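You operate a simulated robot arm through the tools that you are given. There is no shell and no other tool.

Carry out the task below with a simulated robot arm. There is one attempt and no reset: what you move stays moved.

## Task
Put things in order on the top of the cloth table. At the end: the purple cup stands where the white bottle (marked "Q423") stood; the small purple brush stands where the purple cup stood; the white bottle from the top of the cloth table stands where the tiny beige mould stood; the tiny beige mould stands on top of the yellow flat cheese; whatever was shut is shut again. Leave all else as you found it, and nothing knocked over.

The check looks at the end state, three seconds after you hand in, the way a careful person would. Anything else that was tipped, shoved, dropped, spilled or broken makes it a failure. Flat cloth is picked up by pressing the open fingertips on it (5 to 10 N) and closing them slowly along it; thin cloth reads only 2 to 8 mm in the jaws.

## Robot
A 6-joint arm with a two-finger parallel gripper, fixed in place. Base frame: the origin is on the floor under the middle of its stand, x ahead of it, y to its left, z up; the work surface is at about z = 0.8. Units: m, rad, N and s.
With the tool pointing down near the work surface it reaches from about 0.26 to 0.68 m from the base axis. Its first joint turns from -1.152 to 1.152 rad. Payload 2.9 kg.
The tool frame sits at the grasp point between the pads (the TCP): z along the fingers, y along the line on which they close. The tips reach 0.03 m beyond it. The gripper opens to 0.11 m. The fingers are 0.02 m wide and 0.01 m thick; the gripper's body (0.048 by 0.112 m) begins 0.055 m behind the TCP.
Orientation is told as [roll, pitch, yaw] about the base's x, y, z axes, in that order, counted from this pose: with the fingers straight down and closing along the base's y, the tool's x points along the base's -x, its y along +y and its z along -z.

## Interface
- The arm moves only by the tool drive_tool. Its arguments are lists of equal length, an entry for each row: "travel": the shift along the tool's x, y, z in m, a list of three; "dr": the turn, a rotation vector about the tool's x, y, z in rad, a list of three. In form: {"travel": [[x, y, z], ...], "dr": [[ax, ay, az], ...]}. A call has 1 to 20 rows; each row is the pose to reach, as a shift and turn from the pose commanded when the call began, along the tool's axes at that moment. "hand" is the closure in counts, from 0 (fully open) to 255 (shut), set as the call begins (left out, the last holds). Each row takes 0.2 s and may step no farther than 0.05 m and 0.15 rad from the row before; otherwise, or with a gripper value out of range, the whole call is refused. Where a pose cannot be reached the arm comes as near as it can. A force on the tool above 40 N (or 10 N above the force at the start of the call, whichever is more), or a blocked arm, ends the call early, and 0.2 s more pass. The fingers move at their own pace (about 0.108 m/s each) and stop on an object; they squeeze with about 26 N. The grip force told is the motor's: it shows also when the fingers shut on nothing. Time passes only in rows, and 0.2 s behind the last, so rows that repeat a pose let the fingers close. The reply holds the time, the measured pose of the TCP, the force on the tool along the base axes, the opening and the grip force, in the units named above and with some noise, with the torque about the TCP (base axes, N m) and any sound that the robot's microphone picked up, and new pictures: "pictures" is both (left out), scene, wrist or none.
- Cameras (640 x 400 px; columns grow to the right, rows downward): "scene" is fixed at [0.0743, 0.4381, 1.372]; the picture's right is [-0.75, -0.66, 0.00], its down [-0.45, 0.51, -0.73] and it looks along [0.48, -0.55, -0.68] (base axes); focal length 355 px, centre (320, 200). "wrist" rides on the gripper at [0.072, 0.017, -0.103] in the tool frame; the picture's right is [-0.23, 0.97, 0.00], its down [-0.76, -0.18, -0.62] and it looks along [-0.61, -0.14, 0.78] (tool axes); focal length 222 px, centre (320, 200). There is no depth. A picture from a camera that has moved, and an enlarged one, comes with that camera's place and axes in the base frame and with its lens.
- close_up(camera, box): a new picture of the part [left, top, right, bottom] of that camera's present view, enlarged. No time passes.
- job_done(): hands the job in; it is judged then, once.

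Places have to be worked out from the pictures, the camera data and where the tool is seen. Open the gripper and draw the arm clear of the work before you hand the job in, unless the task says otherwise.

The tools are called as a command line: name --argument value ..., lists and objects as JSON in quotes. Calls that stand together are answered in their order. drive_tool: Moves the arm, as the interface text tells. Its arguments: {"type":"object","properties":{"travel":{"type":"array"},"dr":{"type":"array"},"hand":{"type":"number"},"pictures":{"type":"string","enum":["both","scene","wrist","none"]}},"required":["travel","dr"]} The other tools are called the same way: close_up (camera, box) takes an enlarged picture of a part of a camera's view; job_done () hands the job in.

At the start:

```text
time_s: 0.0
tcp_pos: [0.4553, 0.2451, 1.1078]
tool_rot: [0.0, -0.001, 0.0]
wrist_force: [0.1, 0.0, 0.1]
ft_torque: [-0.02, -0.03, 0.04]
finger_gap: 0.1101
grip_force: 0.0
```

scene: 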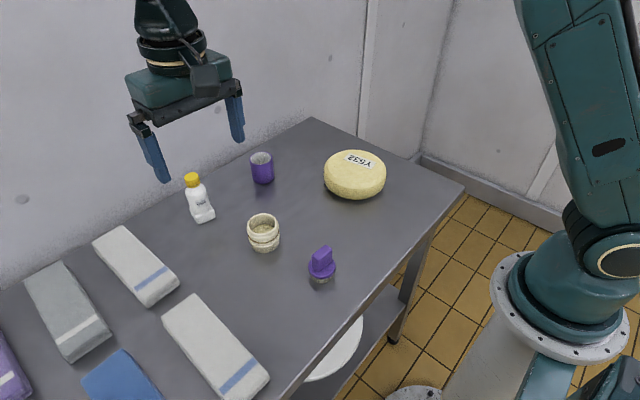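
wrist: 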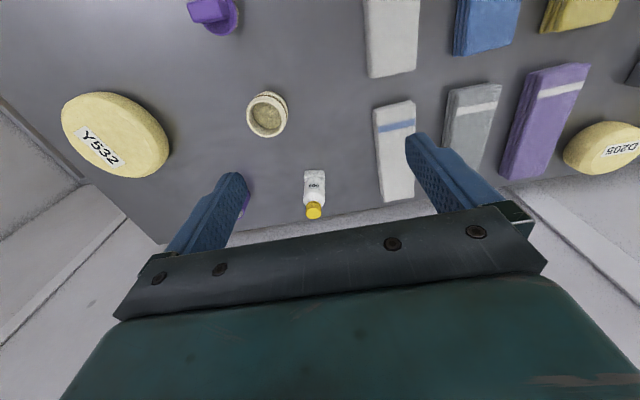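

I start by looking closer at the objects in both views, before moving anything.

close_up --camera "scene" --box '[160, 120, 400, 300]'

close_up --camera "wrist" --box '[0, 0, 640, 260]'

close_up --camera "scene" --box '[0, 200, 440, 400]'

```text
2.22 times, centred on (280, 210) of scene
camera zoom: at [0.0743, 0.4381, 1.372], right [-0.75, -0.66, 0.0], down [-0.45, 0.51, -0.73], along [0.48, -0.55, -0.68], focal length 790 px, centre (409, 178)
```

zoom: 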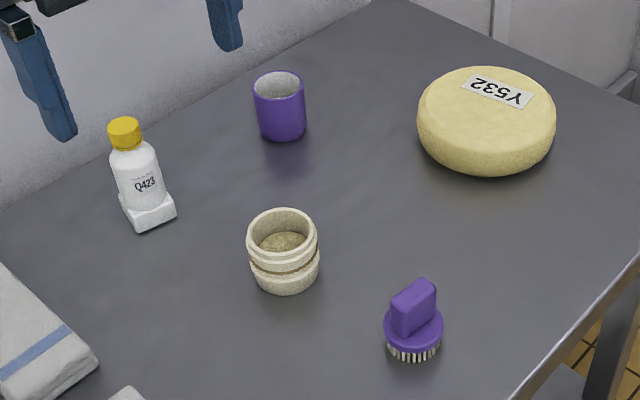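

```text
1.00 times, centred on (320, 130) of wrist (not enlarged: the box is as wide or as high as the picture)
camera zoom: at [0.3826, 0.2617, 1.2105], right [0.23, 0.97, 0.0], down [0.76, -0.18, 0.62], along [0.61, -0.14, -0.78], focal length 222 px, centre (320, 270)
```

zoom: 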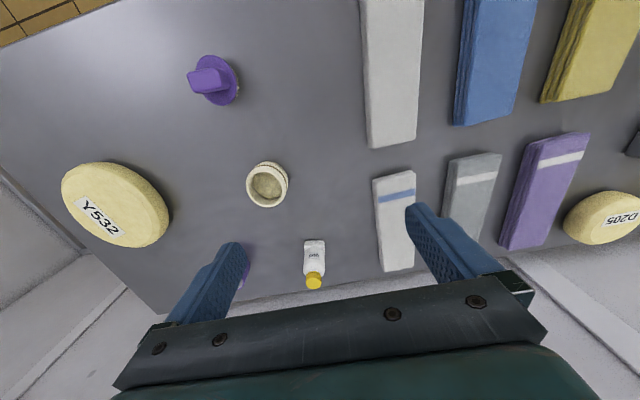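

```text
1.45 times, centred on (220, 300) of scene
camera zoom: at [0.0743, 0.4381, 1.372], right [-0.75, -0.66, 0.0], down [-0.45, 0.51, -0.73], along [0.48, -0.55, -0.68], focal length 517 px, centre (466, 54)
```

zoom: 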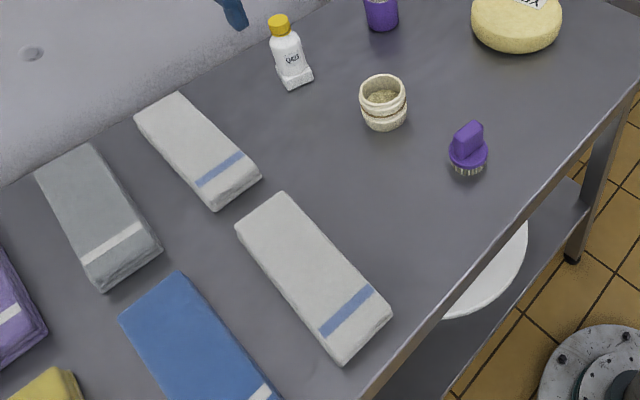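

The mould, cup, bottle and brush appear at roughly (0.475, 0.155), (0.64, 0.01), (0.638, 0.193) and (0.33, 0.137), with the cheese at about (0.45, -0.12). I move to a hover above the mould for closer wrist pictures.

drive_tool --travel '[[-0.005, -0.0225, 0.02], [-0.01, -0.045, 0.04], [-0.015, -0.0675, 0.06], [-0.02, -0.09, 0.08]]' --dr '[[0, 0, 0], [0, 0, 0], [0, 0, 0], [0, 0, 0]]' --hand 0

```text
time_s: 1.0
tcp_pos: [0.4761, 0.1547, 1.0257]
tool_rot: [0.0, 0.0, 0.001]
wrist_force: [0.0, 0.0, 0.6]
ft_torque: [0.02, 0.0, 0.02]
finger_gap: 0.1102
grip_force: 0.0
camera wrist: at [0.4028, 0.1703, 1.1296], right [0.23, 0.97, 0.0], down [0.76, -0.18, 0.62], along [0.61, -0.14, -0.78], focal length 222 px, centre (320, 200)
```

scene: 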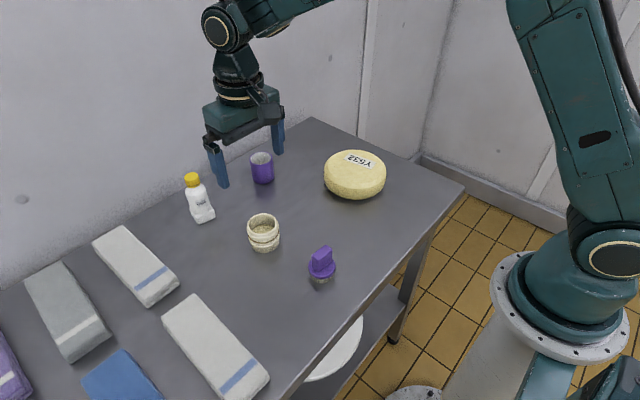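
wrist: 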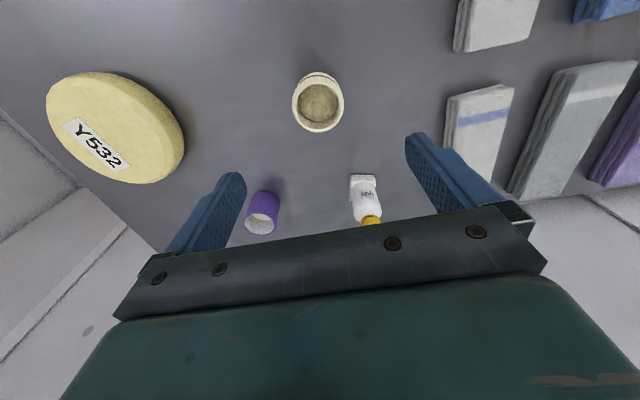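

The mould lies almost under the tool, about (0.472, 0.153). I look closer at it, the bottle and the cup.

close_up --camera "wrist" --box '[240, 40, 400, 140]'

close_up --camera "wrist" --box '[230, 160, 390, 250]'

close_up --camera "scene" --box '[170, 160, 290, 260]'

close_up --camera "scene" --box '[270, 140, 390, 300]'

```text
4.00 times, centred on (320, 90) of wrist
camera zoom: at [0.4028, 0.1703, 1.1296], right [0.23, 0.97, 0.0], down [0.76, -0.18, 0.62], along [0.61, -0.14, -0.78], focal length 888 px, centre (320, 640)
```

zoom: 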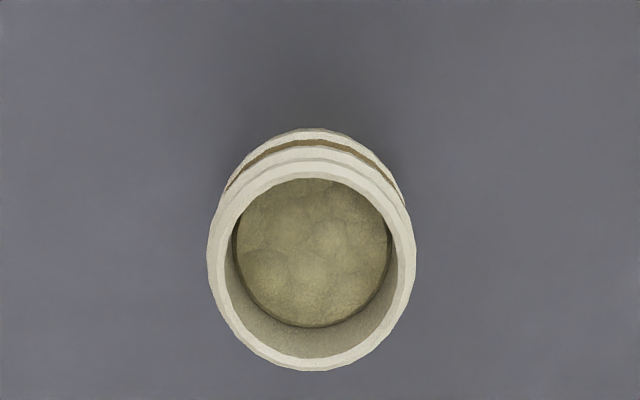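

```text
4.00 times, centred on (310, 205) of wrist
camera zoom: at [0.4028, 0.1703, 1.1296], right [0.23, 0.97, 0.0], down [0.76, -0.18, 0.62], along [0.61, -0.14, -0.78], focal length 888 px, centre (360, 180)
```

zoom: 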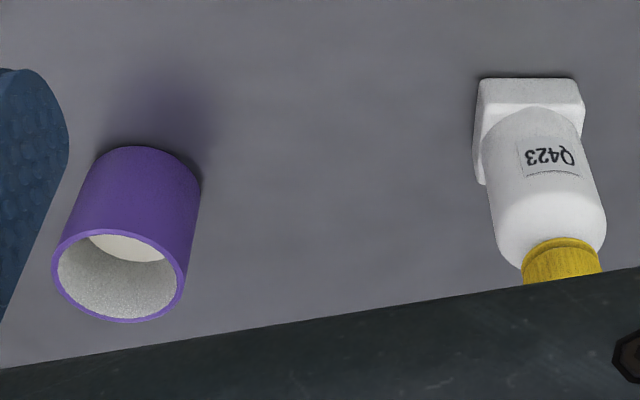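

```text
4.00 times, centred on (230, 210) of scene
camera zoom: at [0.0743, 0.4381, 1.372], right [-0.75, -0.66, 0.0], down [-0.45, 0.51, -0.73], along [0.48, -0.55, -0.68], focal length 1421 px, centre (680, 160)
```

zoom: 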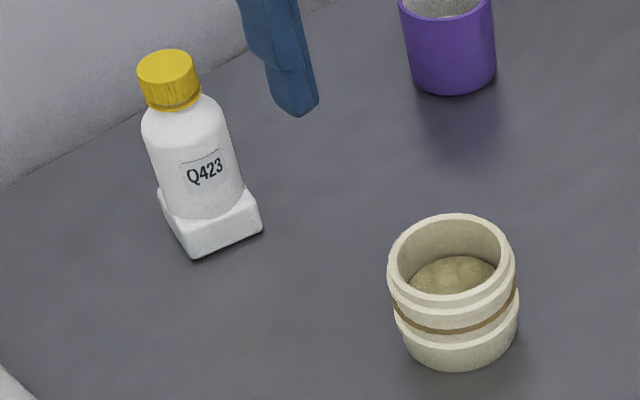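

```text
2.50 times, centred on (330, 220) of scene
camera zoom: at [0.0743, 0.4381, 1.372], right [-0.75, -0.66, 0.0], down [-0.45, 0.51, -0.73], along [0.48, -0.55, -0.68], focal length 888 px, centre (295, 150)
```

zoom: 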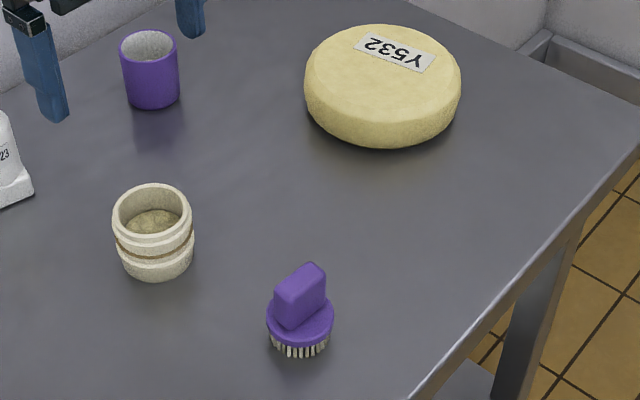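

The mould is a single ring-banded cup, about 0.06 m wide and 0.064 m high, and the bottle stands on its own square foot. There is a second yellow cheese (D205) at the left end, so I move the camera over there to check which one is the flat one.

drive_tool --travel '[[0.0127, 0.041, -0.0125], [0.0253, 0.082, -0.025], [0.038, 0.1225, -0.0375], [0.0507, 0.163, -0.05], [0.0633, 0.204, -0.0625], [0.076, 0.245, -0.075]]' --dr '[[0, 0, 0], [0, 0, 0], [0, 0, 0], [0, 0, 0], [0, 0, 0], [0, 0, 0]]'

```text
time_s: 2.4
tcp_pos: [0.3974, 0.4011, 1.1002]
tool_rot: [-0.001, 0.0, 0.0]
wrist_force: [0.3, -0.4, -0.5]
ft_torque: [-0.01, 0.05, 0.01]
finger_gap: 0.1099
grip_force: 0.0
camera wrist: at [0.3259, 0.4175, 1.2037], right [0.23, 0.97, 0.0], down [0.76, -0.18, 0.62], along [0.61, -0.14, -0.78], focal length 222 px, centre (320, 200)
```

scene: 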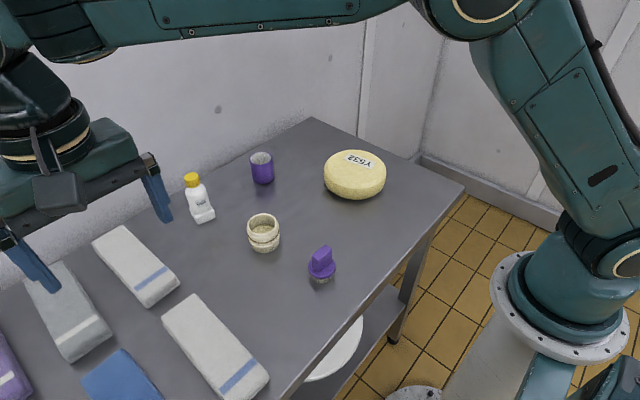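
wrist: 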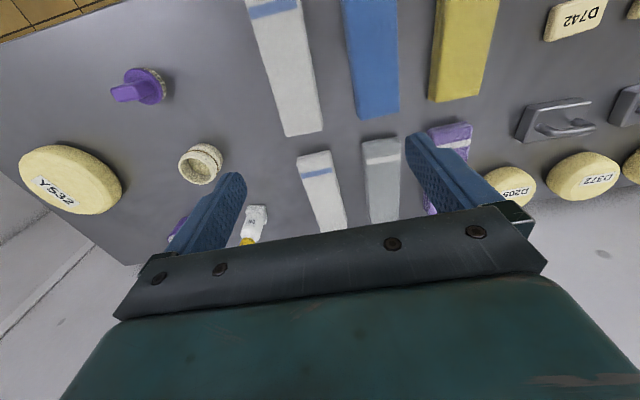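

The other cheeses (D205, D372, D742) stand out of reach on a neighbouring table, so Y532 is the flat cheese meant. I return to above the mould at z≈0.95.

drive_tool --travel '[[-0.0107, -0.0354, 0.0214], [-0.0213, -0.0709, 0.0429], [-0.032, -0.1063, 0.0643], [-0.0426, -0.1418, 0.0857], [-0.0533, -0.1772, 0.1071], [-0.0639, -0.2127, 0.1286], [-0.0746, -0.2481, 0.15]]' --dr '[[0, 0, 0], [0, 0, 0], [0, 0, 0], [0, 0, 0], [0, 0, 0], [0, 0, 0], [0, 0, 0]]'

```text
time_s: 4.0
tcp_pos: [0.4744, 0.1513, 0.953]
tool_rot: [0.0, 0.0, 0.0]
wrist_force: [-0.2, 0.3, 0.2]
ft_torque: [-0.01, -0.02, 0.0]
finger_gap: 0.11
grip_force: 0.1
camera wrist: at [0.4013, 0.1683, 1.0558], right [0.23, 0.97, 0.0], down [0.76, -0.18, 0.62], along [0.61, -0.14, -0.78], focal length 222 px, centre (320, 200)
```

scene: 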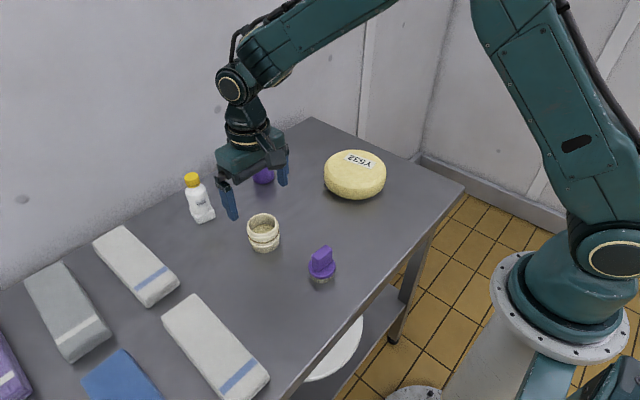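
wrist: 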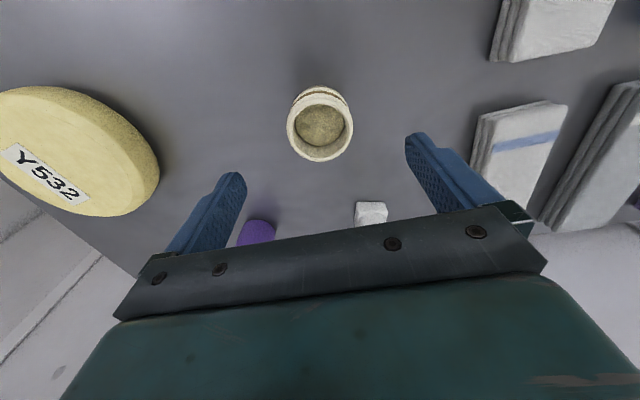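

The mould's rim centre works out to about (0.470, 0.153), a few millimetres from the tool axis. I correct this and descend partway around it.

drive_tool --travel '[[0.0034, 0.001, 0.0], [0.0034, 0.001, 0.03], [0.0034, 0.001, 0.06], [0.0034, 0.001, 0.08]]' --dr '[[0, 0, 0], [0, 0, 0], [0, 0, 0], [0, 0, 0]]'

```text
time_s: 5.0
tcp_pos: [0.471, 0.1528, 0.874]
tool_rot: [0.001, 0.0, 0.0]
wrist_force: [-0.1, -0.3, -1.1]
ft_torque: [0.01, 0.01, -0.01]
finger_gap: 0.1099
grip_force: 0.1
camera wrist: at [0.3979, 0.169, 0.9769], right [0.23, 0.97, 0.0], down [0.76, -0.18, 0.62], along [0.61, -0.14, -0.78], focal length 222 px, centre (320, 200)
```

scene: 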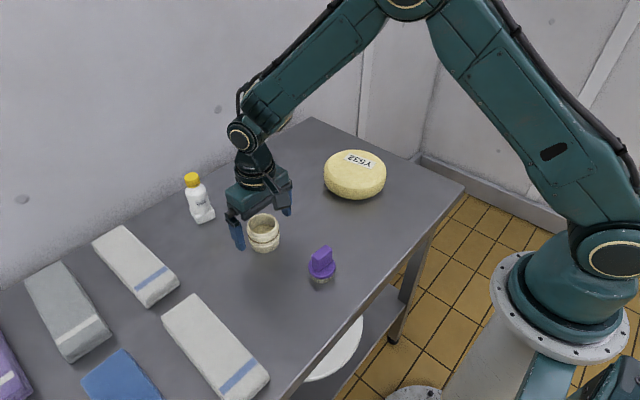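
wrist: 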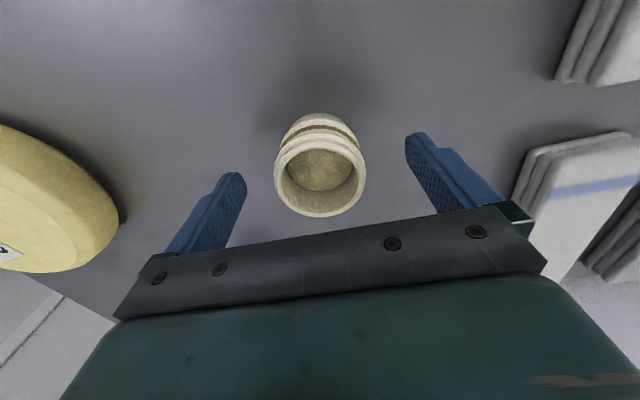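

The mould sits centred between the fingers. I lower to z≈0.842 with the fingers still open.

drive_tool --travel '[[0.002, 0.0, 0.016], [0.002, 0.0, 0.031]]' --dr '[[0, 0, 0], [0, 0, 0]]'

close_up --camera "scene" --box '[200, 150, 320, 270]'

```text
time_s: 5.6
tcp_pos: [0.4685, 0.1522, 0.842]
tool_rot: [0.001, -0.001, 0.0]
wrist_force: [0.4, -0.1, -0.1]
ft_torque: [0.02, 0.02, 0.01]
finger_gap: 0.1097
grip_force: 0.0
camera wrist: at [0.3957, 0.1684, 0.9445], right [0.23, 0.97, 0.0], down [0.76, -0.18, 0.62], along [0.61, -0.14, -0.78], focal length 222 px, centre (320, 200)
```

scene: 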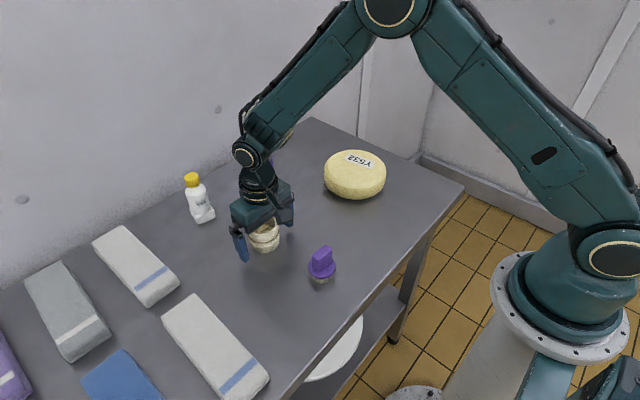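
wrist: 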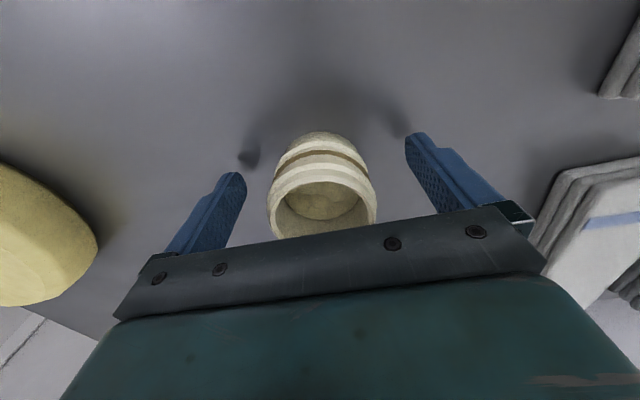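

```text
3.33 times, centred on (260, 210) of scene
camera zoom: at [0.0743, 0.4381, 1.372], right [-0.75, -0.66, 0.0], down [-0.45, 0.51, -0.73], along [0.48, -0.55, -0.68], focal length 1184 px, centre (520, 167)
```

zoom: 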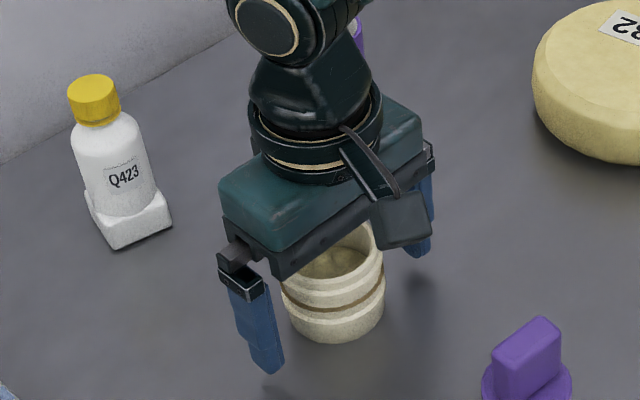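

The tips are about a centimetre above the table on both sides of the mould. I close the fingers on it.

drive_tool --travel '[[0, 0, 0], [0, 0, 0], [0, 0, 0]]' --dr '[[0, 0, 0], [0, 0, 0], [0, 0, 0]]' --hand 255

```text
time_s: 6.4
tcp_pos: [0.467, 0.1517, 0.8417]
tool_rot: [-0.001, -0.001, -0.001]
wrist_force: [-0.1, 0.2, 0.3]
ft_torque: [-0.01, -0.06, -0.01]
finger_gap: 0.0603
grip_force: 26.2
camera wrist: at [0.3957, 0.1684, 0.9445], right [0.23, 0.97, 0.0], down [0.76, -0.18, 0.62], along [0.61, -0.14, -0.78], focal length 222 px, centre (320, 200)
```

scene: 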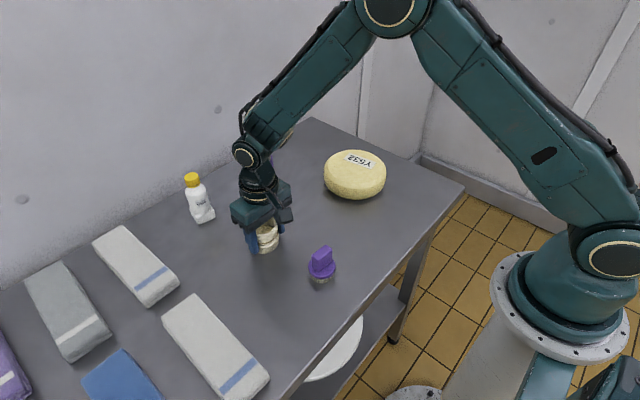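
wrist: 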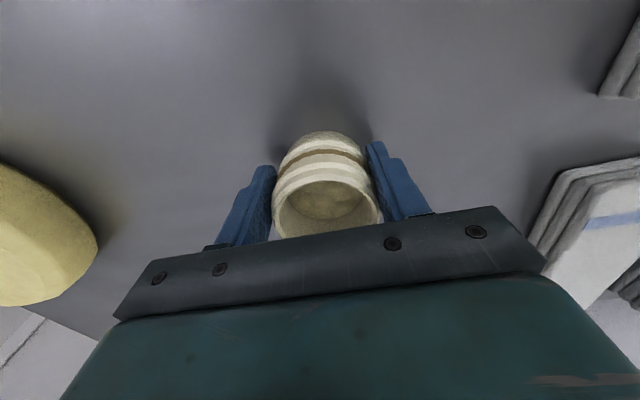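

The mould is gripped (gap 0.060 m, 26 N). I lift it slowly by 10 cm and check that it comes up whole.

drive_tool --travel '[[0, 0, -0.01], [0, 0, -0.03], [0, 0, -0.055], [0, 0, -0.08], [0, 0, -0.1]]' --dr '[[0, 0, 0], [0, 0, 0], [0, 0, 0], [0, 0, 0], [0, 0, 0]]'

close_up --camera "scene" --box '[200, 130, 320, 270]'

```text
time_s: 7.6
tcp_pos: [0.4706, 0.1519, 0.9415]
tool_rot: [0.0, 0.001, -0.001]
wrist_force: [0.5, -0.6, -1.5]
ft_torque: [0.02, 0.02, 0.0]
finger_gap: 0.0603
grip_force: 26.1
camera wrist: at [0.3974, 0.1689, 1.0451], right [0.23, 0.97, 0.0], down [0.76, -0.18, 0.62], along [0.61, -0.14, -0.78], focal length 222 px, centre (320, 200)
```

scene: 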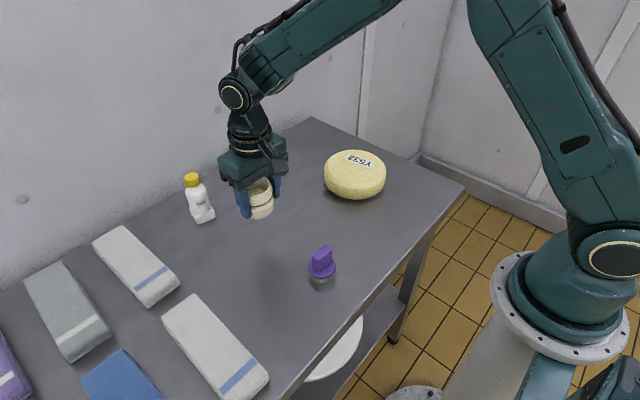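
wrist: 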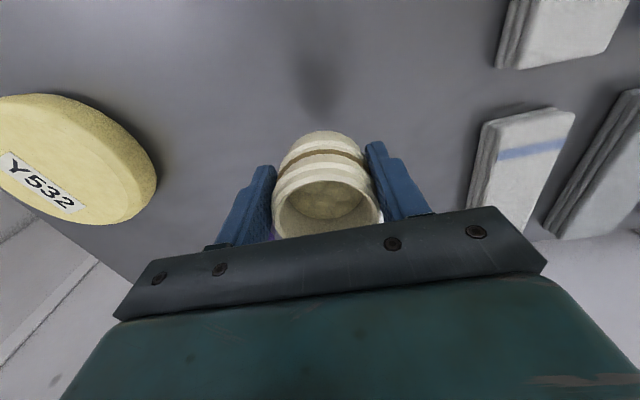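

```text
2.86 times, centred on (260, 200) of scene
camera zoom: at [0.0743, 0.4381, 1.372], right [-0.75, -0.66, 0.0], down [-0.45, 0.51, -0.73], along [0.48, -0.55, -0.68], focal length 1015 px, centre (491, 200)
```

zoom: 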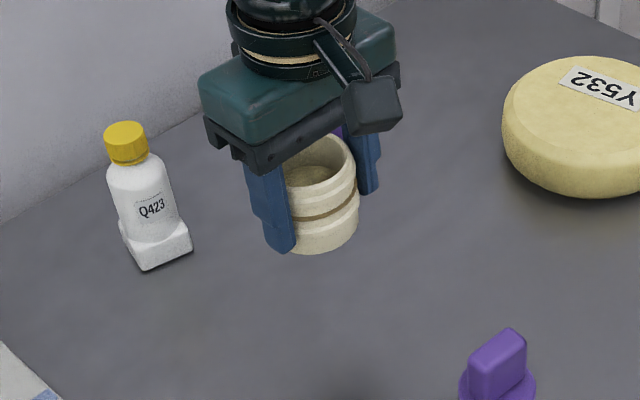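

The mould came up whole. Triangulating the label gives the cheese top at z≈0.855 with its centre at about (0.453, -0.128), so I carry the mould there and stop well above it.

drive_tool --travel '[[0, 0, -0.04], [0.0026, -0.047, -0.05], [0.0052, -0.094, -0.05], [0.0078, -0.141, -0.05], [0.0104, -0.188, -0.05], [0.013, -0.235, -0.05], [0.0155, -0.281, -0.05]]' --dr '[[0, 0, 0], [0, 0, 0], [0, 0, 0], [0, 0, 0], [0, 0, 0], [0, 0, 0], [0, 0, 0]]'

close_up --camera "scene" --box '[280, 80, 430, 230]'

```text
time_s: 9.2
tcp_pos: [0.4524, -0.1306, 0.9922]
tool_rot: [0.0, 0.0, 0.0]
wrist_force: [0.0, 1.0, -1.5]
ft_torque: [0.02, 0.01, -0.01]
finger_gap: 0.0602
grip_force: 26.1
camera wrist: at [0.3804, -0.1136, 1.095], right [0.23, 0.97, 0.0], down [0.76, -0.18, 0.62], along [0.61, -0.14, -0.78], focal length 222 px, centre (320, 200)
```

scene: 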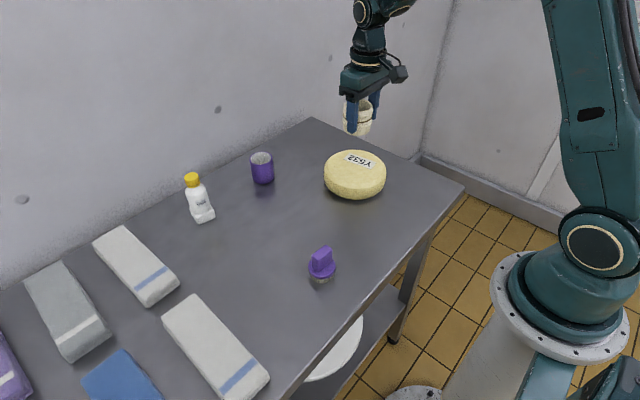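
wrist: 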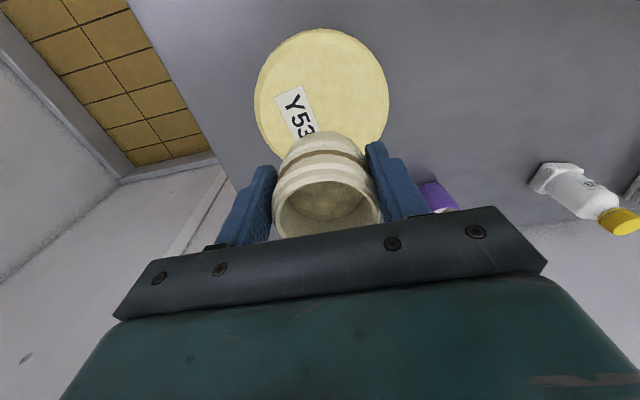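

```text
2.67 times, centred on (355, 155) of scene
camera zoom: at [0.0743, 0.4381, 1.372], right [-0.75, -0.66, 0.0], down [-0.45, 0.51, -0.73], along [0.48, -0.55, -0.68], focal length 948 px, centre (227, 320)
```

zoom: 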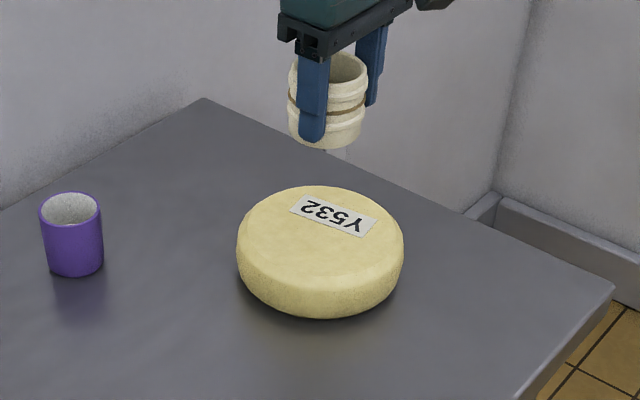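

The cheese centre is confirmed near (0.456, -0.127), so the mould is nearly over it. I descend to TCP z≈0.915, keeping some clearance.

drive_tool --travel '[[-0.003, 0.001, 0.03], [-0.003, 0.001, 0.06], [-0.003, 0.001, 0.077]]' --dr '[[0, 0, 0], [0, 0, 0], [0, 0, 0]]'

close_up --camera "scene" --box '[300, 100, 420, 220]'

```text
time_s: 10.0
tcp_pos: [0.4554, -0.1284, 0.9142]
tool_rot: [0.0, -0.001, 0.002]
wrist_force: [-0.2, -0.1, -1.5]
ft_torque: [0.04, -0.01, 0.01]
finger_gap: 0.0604
grip_force: 26.5
camera wrist: at [0.3828, -0.1114, 1.0164], right [0.23, 0.97, 0.0], down [0.76, -0.18, 0.62], along [0.61, -0.14, -0.78], focal length 222 px, centre (320, 200)
```

scene: 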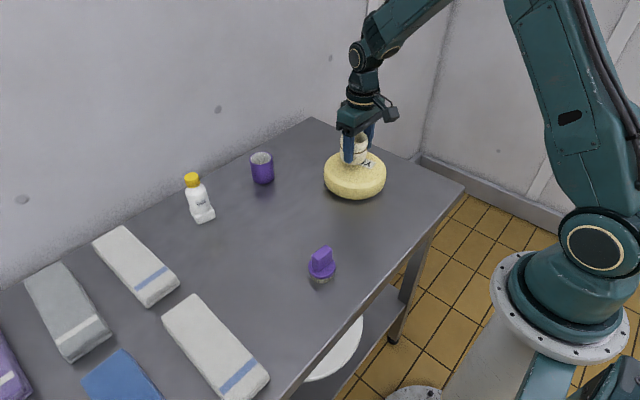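
wrist: 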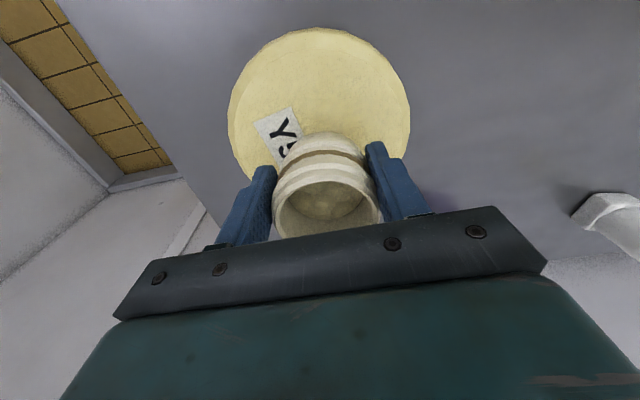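

```text
3.33 times, centred on (360, 160) of scene
camera zoom: at [0.0743, 0.4381, 1.372], right [-0.75, -0.66, 0.0], down [-0.45, 0.51, -0.73], along [0.48, -0.55, -0.68], focal length 1184 px, centre (187, 333)
```

zoom: 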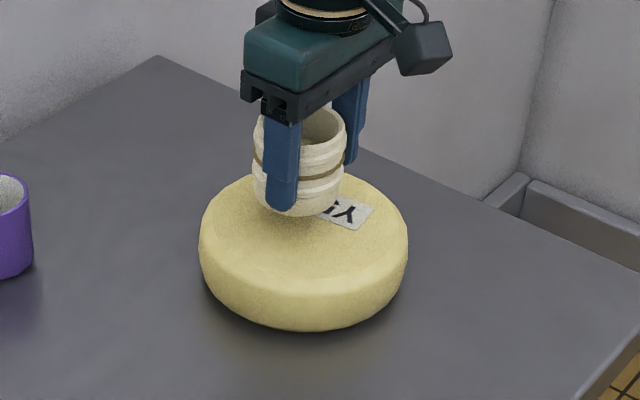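

A gap of 1–2 cm is still visible beneath the mould, and it is centred on the cheese. I go down in small steps, watching the force.

drive_tool --travel '[[0, 0, 0.005], [0, 0, 0.01]]' --dr '[[0, 0, 0], [0, 0, 0]]' --pictures "none"

close_up --camera "scene" --box '[310, 120, 400, 210]'

```text
time_s: 10.6
tcp_pos: [0.4559, -0.1275, 0.9031]
tool_rot: [-0.001, -0.003, -0.002]
wrist_force: [-0.4, 0.0, -1.5]
ft_torque: [0.02, 0.05, 0.04]
finger_gap: 0.06
grip_force: 26.1
```

```text
4.44 times, centred on (355, 165) of scene
camera zoom: at [0.0743, 0.4381, 1.372], right [-0.75, -0.66, 0.0], down [-0.45, 0.51, -0.73], along [0.48, -0.55, -0.68], focal length 1579 px, centre (164, 356)
```

zoom: 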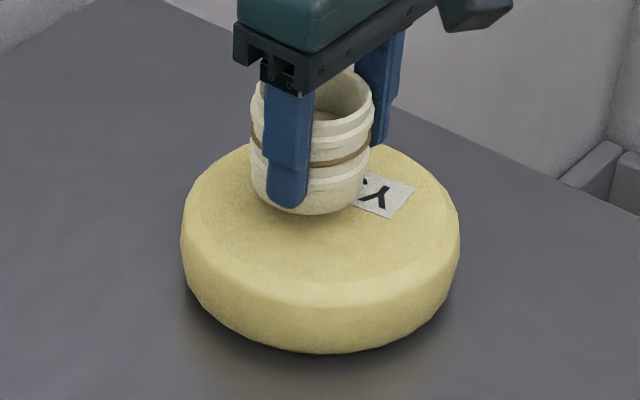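

No contact yet, and the weight reading is steady at -1.5 N. I continue down in 3 mm steps.

drive_tool --travel '[[0, 0, 0.002], [0, 0, 0.004]]' --dr '[[0, 0, 0], [0, 0, 0]]' --pictures "none"

close_up --camera "scene" --box '[325, 130, 385, 190]'

```text
time_s: 11.2
tcp_pos: [0.4568, -0.1265, 0.9012]
tool_rot: [0.002, -0.002, 0.0]
wrist_force: [-0.9, -0.6, -0.2]
ft_torque: [0.02, -0.04, -0.03]
finger_gap: 0.0601
grip_force: 26.1
```

```text
6.67 times, centred on (355, 160) of scene
camera zoom: at [0.0743, 0.4381, 1.372], right [-0.75, -0.66, 0.0], down [-0.45, 0.51, -0.73], along [0.48, -0.55, -0.68], focal length 2369 px, centre (87, 467)
```

zoom: 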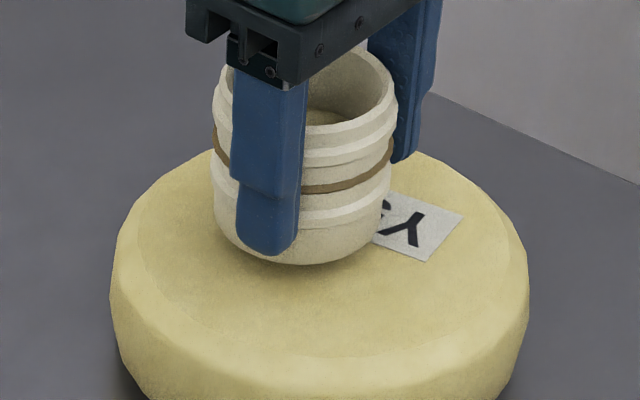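

The force changed slightly to -0.2 N, possibly noise. I take another 2 mm down and compare.

drive_tool --travel '[[0, 0, 0.001], [0, 0, 0.002]]' --dr '[[0, 0, 0], [0, 0, 0]]' --pictures "none"

close_up --camera "scene" --box '[325, 130, 385, 190]'

```text
time_s: 11.8
tcp_pos: [0.4568, -0.1259, 0.8983]
tool_rot: [0.0, -0.002, 0.0]
wrist_force: [-0.3, 0.3, -1.9]
ft_torque: [0.0, 0.03, -0.01]
finger_gap: 0.0602
grip_force: 26.0
```

```text
6.67 times, centred on (355, 160) of scene
camera zoom: at [0.0743, 0.4381, 1.372], right [-0.75, -0.66, 0.0], down [-0.45, 0.51, -0.73], along [0.48, -0.55, -0.68], focal length 2369 px, centre (87, 467)
```

zoom: 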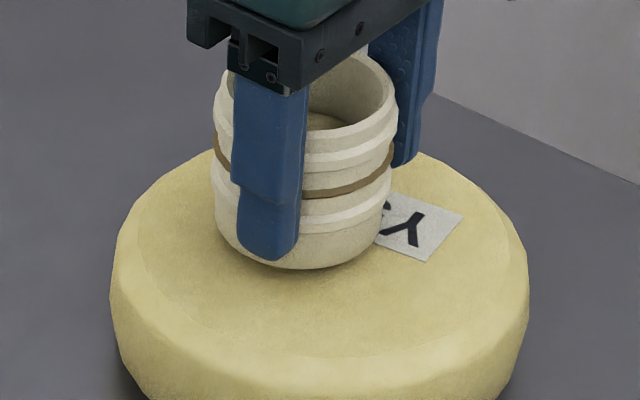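

Still no contact (-1.9 N), and the mould moved down freely. I continue another 2 mm.

drive_tool --travel '[[0, 0, 0.001], [0, 0, 0.002], [0, 0, 0.002]]' --dr '[[0, 0, 0], [0, 0, 0], [0, 0, 0]]' --pictures "none"

close_up --camera "scene" --box '[325, 130, 385, 190]'

```text
time_s: 12.6
tcp_pos: [0.4561, -0.1267, 0.8968]
tool_rot: [0.0, 0.0, 0.0]
wrist_force: [-0.6, 0.0, -1.1]
ft_torque: [0.04, 0.0, -0.02]
finger_gap: 0.0602
grip_force: 26.1
```

```text
6.67 times, centred on (355, 160) of scene
camera zoom: at [0.0743, 0.4381, 1.372], right [-0.75, -0.66, 0.0], down [-0.45, 0.51, -0.73], along [0.48, -0.55, -0.68], focal length 2369 px, centre (87, 467)
```

zoom: 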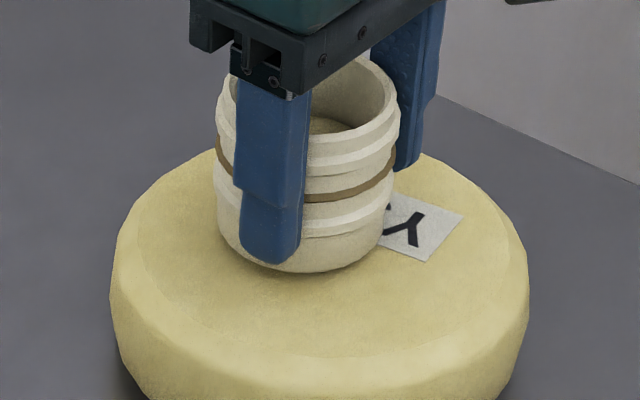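

The contact shadow is tightening but the load is unchanged. I go 2 mm further.

drive_tool --travel '[[0, 0, 0.001], [0, 0, 0.002], [0, 0, 0.002]]' --dr '[[0, 0, 0], [0, 0, 0], [0, 0, 0]]' --pictures "none"

close_up --camera "scene" --box '[325, 130, 385, 190]'

```text
time_s: 13.4
tcp_pos: [0.4568, -0.1277, 0.8947]
tool_rot: [0.001, 0.0, 0.002]
wrist_force: [0.4, 0.4, -0.4]
ft_torque: [0.01, 0.02, 0.0]
finger_gap: 0.0601
grip_force: 26.1
```

```text
6.67 times, centred on (355, 160) of scene
camera zoom: at [0.0743, 0.4381, 1.372], right [-0.75, -0.66, 0.0], down [-0.45, 0.51, -0.73], along [0.48, -0.55, -0.68], focal length 2369 px, centre (87, 467)
```

zoom: 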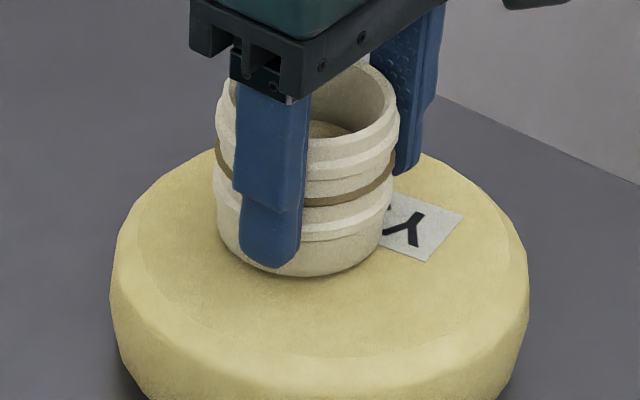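

Load reads -0.4 N, still within noise. I lower 2 mm more.

drive_tool --travel '[[0, 0, 0.001], [0, 0, 0.002], [0, 0, 0.002]]' --dr '[[0, 0, 0], [0, 0, 0], [0, 0, 0]]' --pictures "none"

close_up --camera "scene" --box '[325, 130, 385, 190]'

```text
time_s: 14.2
tcp_pos: [0.4548, -0.1273, 0.8926]
tool_rot: [0.0, -0.001, 0.0]
wrist_force: [-0.8, 0.3, -1.6]
ft_torque: [0.0, 0.03, 0.02]
finger_gap: 0.06
grip_force: 25.6
```

```text
6.67 times, centred on (355, 160) of scene
camera zoom: at [0.0743, 0.4381, 1.372], right [-0.75, -0.66, 0.0], down [-0.45, 0.51, -0.73], along [0.48, -0.55, -0.68], focal length 2369 px, centre (87, 467)
```

zoom: 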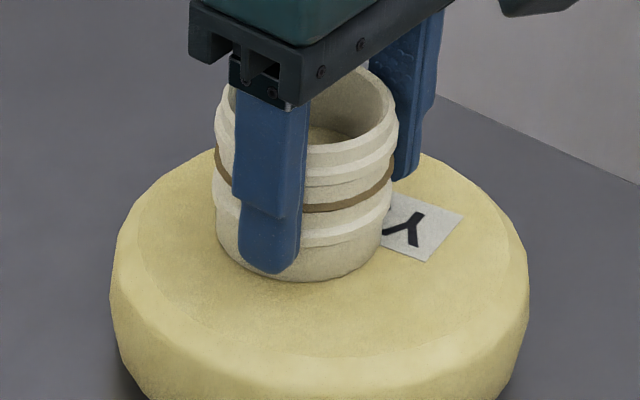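

The mould is still moving down with the tool (-1.6 N). I lower 2 mm more.

drive_tool --travel '[[0, 0, 0.001], [0, 0, 0.002], [0, 0, 0.002]]' --dr '[[0, 0, 0], [0, 0, 0], [0, 0, 0]]' --pictures "none"

close_up --camera "scene" --box '[325, 130, 385, 190]'

```text
time_s: 15.0
tcp_pos: [0.4559, -0.1259, 0.8922]
tool_rot: [0.001, -0.001, 0.0]
wrist_force: [-7.1, -1.0, 18.1]
ft_torque: [0.04, 0.14, 0.09]
finger_gap: 0.0602
grip_force: 25.8
```

```text
6.67 times, centred on (355, 160) of scene
camera zoom: at [0.0739, 0.4382, 1.372], right [-0.75, -0.66, 0.0], down [-0.45, 0.51, -0.73], along [0.48, -0.55, -0.68], focal length 2369 px, centre (87, 467)
```

zoom: 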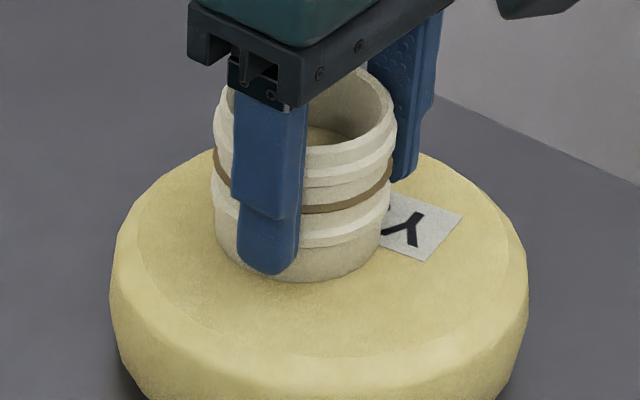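

Contact: 18 N at TCP z≈0.892. I ease up 1.5 mm to relieve the load, then open the fingers.

drive_tool --travel '[[0, 0, -0.0015], [0, 0, -0.0015]]' --dr '[[0, 0, 0], [0, 0, 0]]' --pictures "none"

```text
time_s: 15.6
tcp_pos: [0.4567, -0.1276, 0.8912]
tool_rot: [0.0, 0.0, -0.002]
wrist_force: [-1.5, -3.6, 7.7]
ft_torque: [-0.04, -0.1, -0.02]
finger_gap: 0.06
grip_force: 25.7
```

The load is down to about 8 N with the mould resting on the cheese. I open the fingers now.

drive_tool --travel '[[0, 0, -0.0005], [0, 0, -0.0005], [0, 0, -0.0005]]' --dr '[[0, 0, 0], [0, 0, 0], [0, 0, 0]]' --hand 0

close_up --camera "scene" --box '[310, 120, 400, 210]'

```text
time_s: 16.4
tcp_pos: [0.4564, -0.1277, 0.8931]
tool_rot: [0.0, -0.001, 0.001]
wrist_force: [0.7, 0.0, 0.8]
ft_torque: [-0.03, -0.02, 0.0]
finger_gap: 0.1099
grip_force: 0.2
camera wrist: at [0.3833, -0.1102, 0.9955], right [0.23, 0.97, 0.0], down [0.76, -0.18, 0.62], along [0.61, -0.14, -0.78], focal length 222 px, centre (320, 200)
```

scene: 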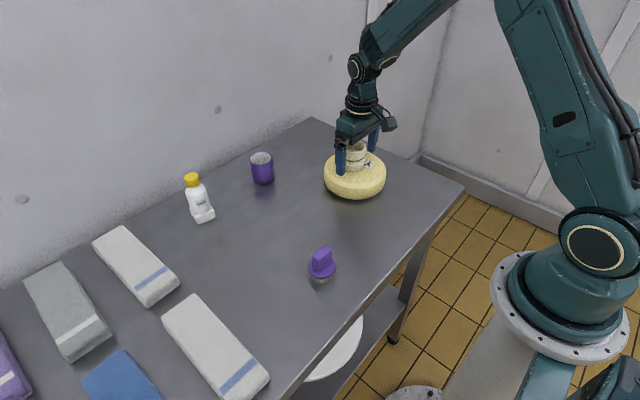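
wrist: 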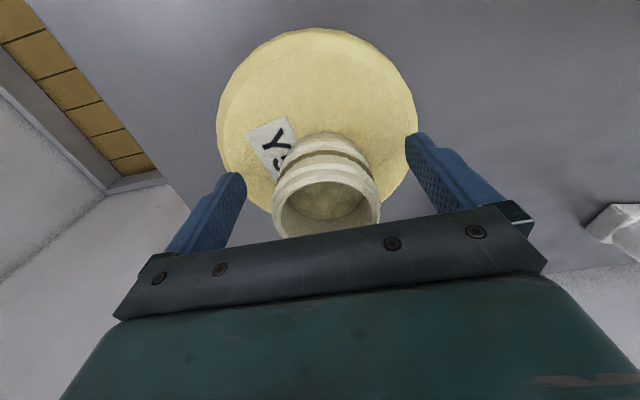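

```text
4.44 times, centred on (355, 165) of scene
camera zoom: at [0.0743, 0.4381, 1.372], right [-0.75, -0.66, 0.0], down [-0.45, 0.51, -0.73], along [0.48, -0.55, -0.68], focal length 1579 px, centre (164, 356)
```

zoom: 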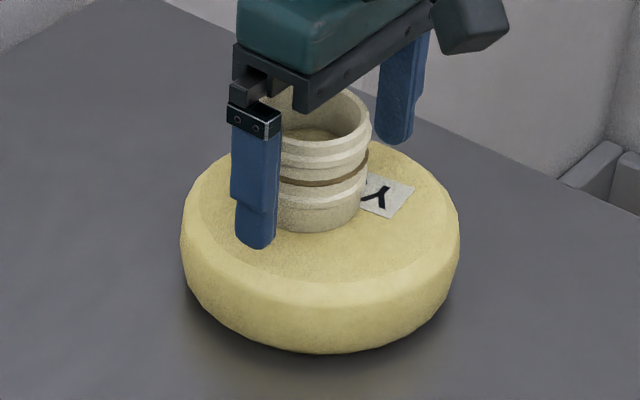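

The mould stands upright on the cheese and the fingers are clear. I raise straight up, then travel at z≈1.02 to just short of the bottle for a closer look.

drive_tool --travel '[[0, 0, -0.03], [0, 0, -0.075], [0, 0, -0.12], [-0.018, 0.0396, -0.128], [-0.036, 0.0793, -0.128], [-0.054, 0.119, -0.128], [-0.072, 0.1585, -0.128], [-0.09, 0.198, -0.128], [-0.108, 0.238, -0.128], [-0.126, 0.2775, -0.128], [-0.144, 0.315, -0.128]]' --dr '[[0, 0, 0], [0, 0, 0], [0, 0, 0], [0, 0, 0], [0, 0, 0], [0, 0, 0], [0, 0, 0], [0, 0, 0], [0, 0, 0], [0, 0, 0], [0, 0, 0]]'

close_up --camera "scene" --box '[310, 120, 400, 210]'

```text
time_s: 18.8
tcp_pos: [0.5982, 0.1892, 1.0193]
tool_rot: [0.001, 0.0, 0.002]
wrist_force: [0.1, -0.2, -0.2]
ft_torque: [-0.02, 0.02, 0.01]
finger_gap: 0.11
grip_force: 0.1
camera wrist: at [0.5264, 0.2066, 1.1219], right [0.23, 0.97, 0.0], down [0.76, -0.18, 0.62], along [0.61, -0.14, -0.78], focal length 222 px, centre (320, 200)
```

scene: 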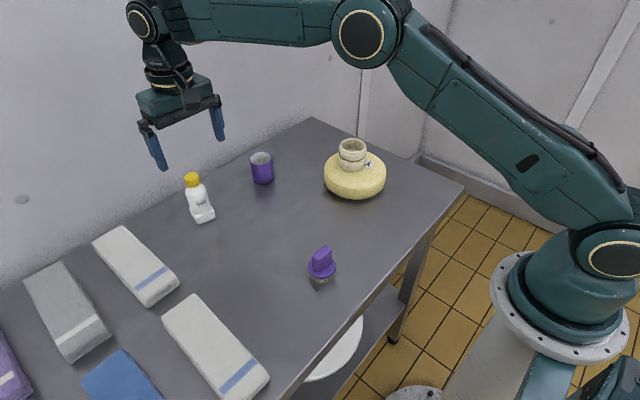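
wrist: 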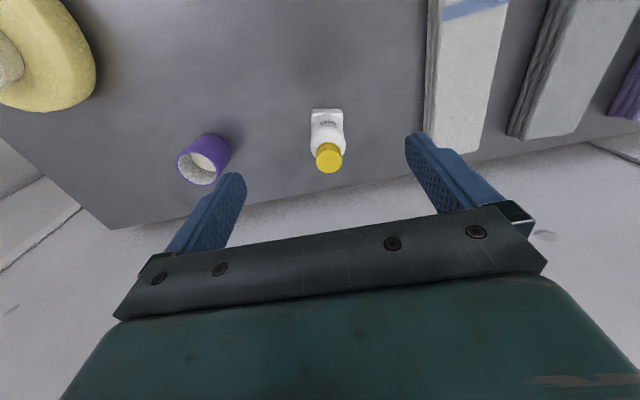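

```text
4.44 times, centred on (355, 165) of scene
camera zoom: at [0.0743, 0.4381, 1.372], right [-0.75, -0.66, 0.0], down [-0.45, 0.51, -0.73], along [0.48, -0.55, -0.68], focal length 1579 px, centre (164, 356)
```

zoom: 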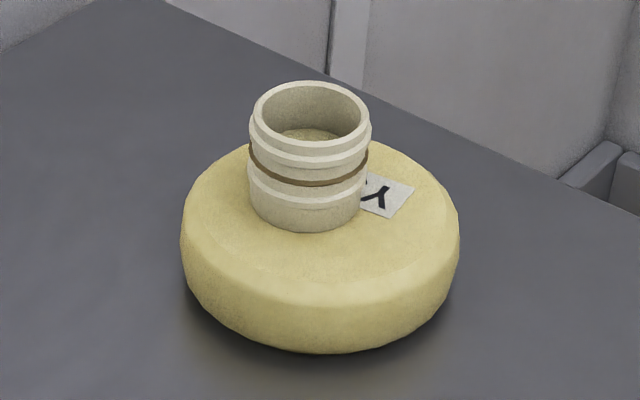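

The mould stands well on the cheese. I enlarge the wrist view of the bottle and cup to pin down their positions.

close_up --camera "wrist" --box '[270, 90, 390, 190]'

close_up --camera "wrist" --box '[150, 110, 270, 210]'

close_up --camera "scene" --box '[150, 150, 250, 250]'

```text
4.00 times, centred on (330, 140) of wrist
camera zoom: at [0.5264, 0.2066, 1.1219], right [0.23, 0.97, 0.0], down [0.76, -0.18, 0.62], along [0.61, -0.14, -0.78], focal length 888 px, centre (280, 440)
```

zoom: 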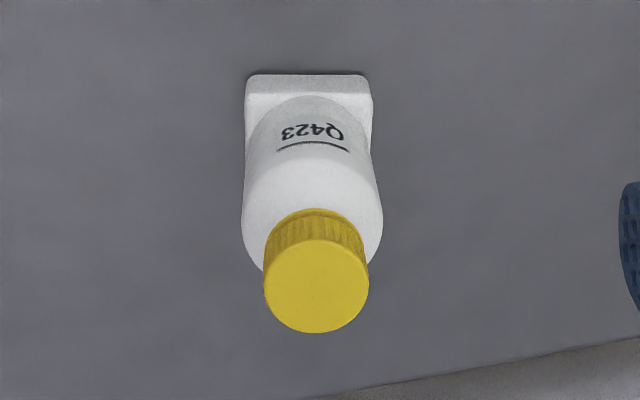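

```text
4.00 times, centred on (210, 160) of wrist
camera zoom: at [0.5264, 0.2066, 1.1219], right [0.23, 0.97, 0.0], down [0.76, -0.18, 0.62], along [0.61, -0.14, -0.78], focal length 888 px, centre (760, 360)
```

zoom: 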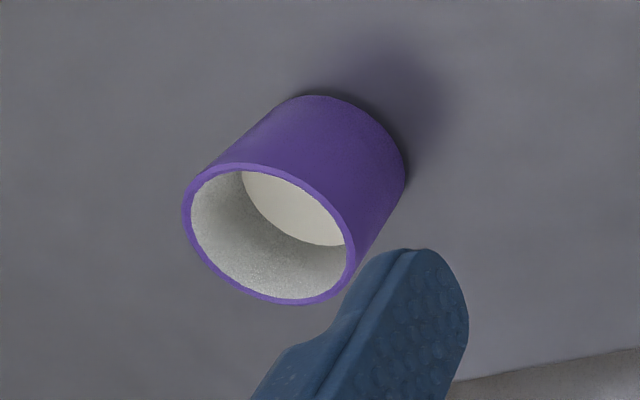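

```text
4.00 times, centred on (200, 200) of scene
camera zoom: at [0.0743, 0.4381, 1.372], right [-0.75, -0.66, 0.0], down [-0.45, 0.51, -0.73], along [0.48, -0.55, -0.68], focal length 1421 px, centre (800, 200)
```

zoom: 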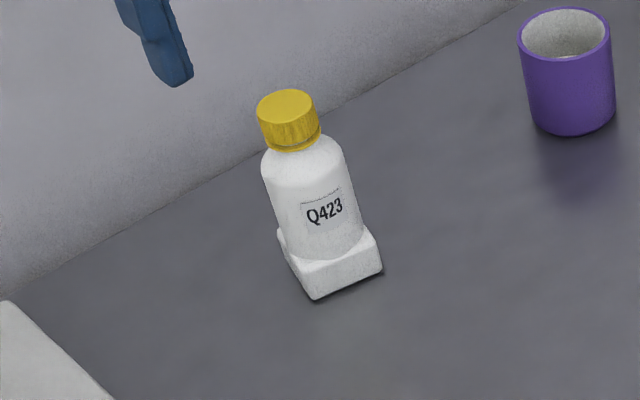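

Cap top triangulates to (0.640, 0.190, 0.916), body about 0.043 m thick. I move over it and stop with the tips just above cap height to check alignment.

drive_tool --travel '[[-0.02, 0.001, 0.0], [-0.0395, 0.002, 0.0], [-0.0395, 0.002, 0.035], [-0.0395, 0.002, 0.065]]' --dr '[[0, 0, 0], [0, 0, 0], [0, 0, 0], [0, 0, 0]]'

close_up --camera "scene" --box '[140, 100, 260, 240]'

```text
time_s: 19.8
tcp_pos: [0.6391, 0.1906, 0.9559]
tool_rot: [0.001, -0.001, 0.0]
wrist_force: [-1.1, 0.1, 0.1]
ft_torque: [0.01, 0.03, 0.01]
finger_gap: 0.1099
grip_force: 0.0
out of reach, approached as far as the arm can: row 2
camera wrist: at [0.566, 0.2062, 1.0575], right [0.23, 0.97, 0.0], down [0.76, -0.18, 0.62], along [0.61, -0.14, -0.78], focal length 222 px, centre (320, 200)
```

scene: 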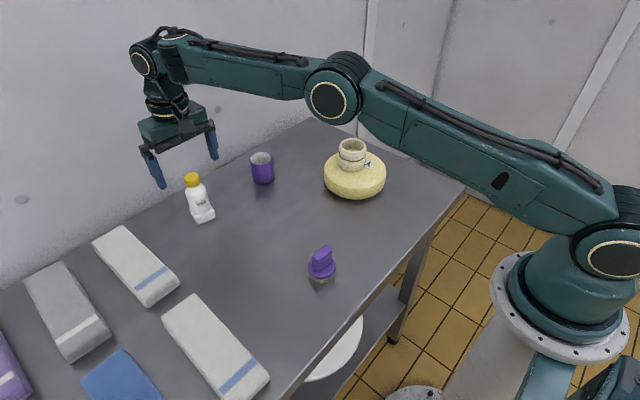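
wrist: 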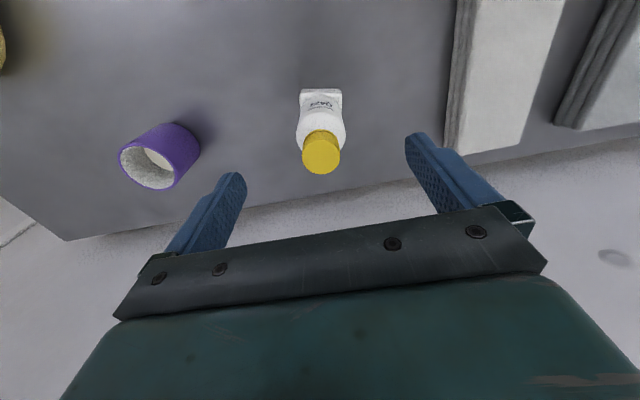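

```text
2.86 times, centred on (200, 170) of scene
camera zoom: at [0.0743, 0.4381, 1.372], right [-0.75, -0.66, 0.0], down [-0.45, 0.51, -0.73], along [0.48, -0.55, -0.68], focal length 1015 px, centre (663, 286)
```

zoom: 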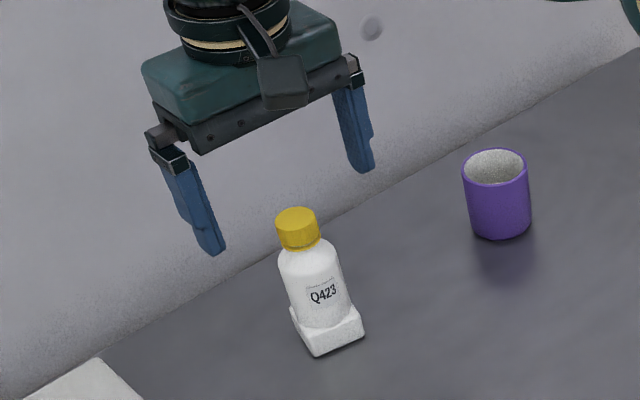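

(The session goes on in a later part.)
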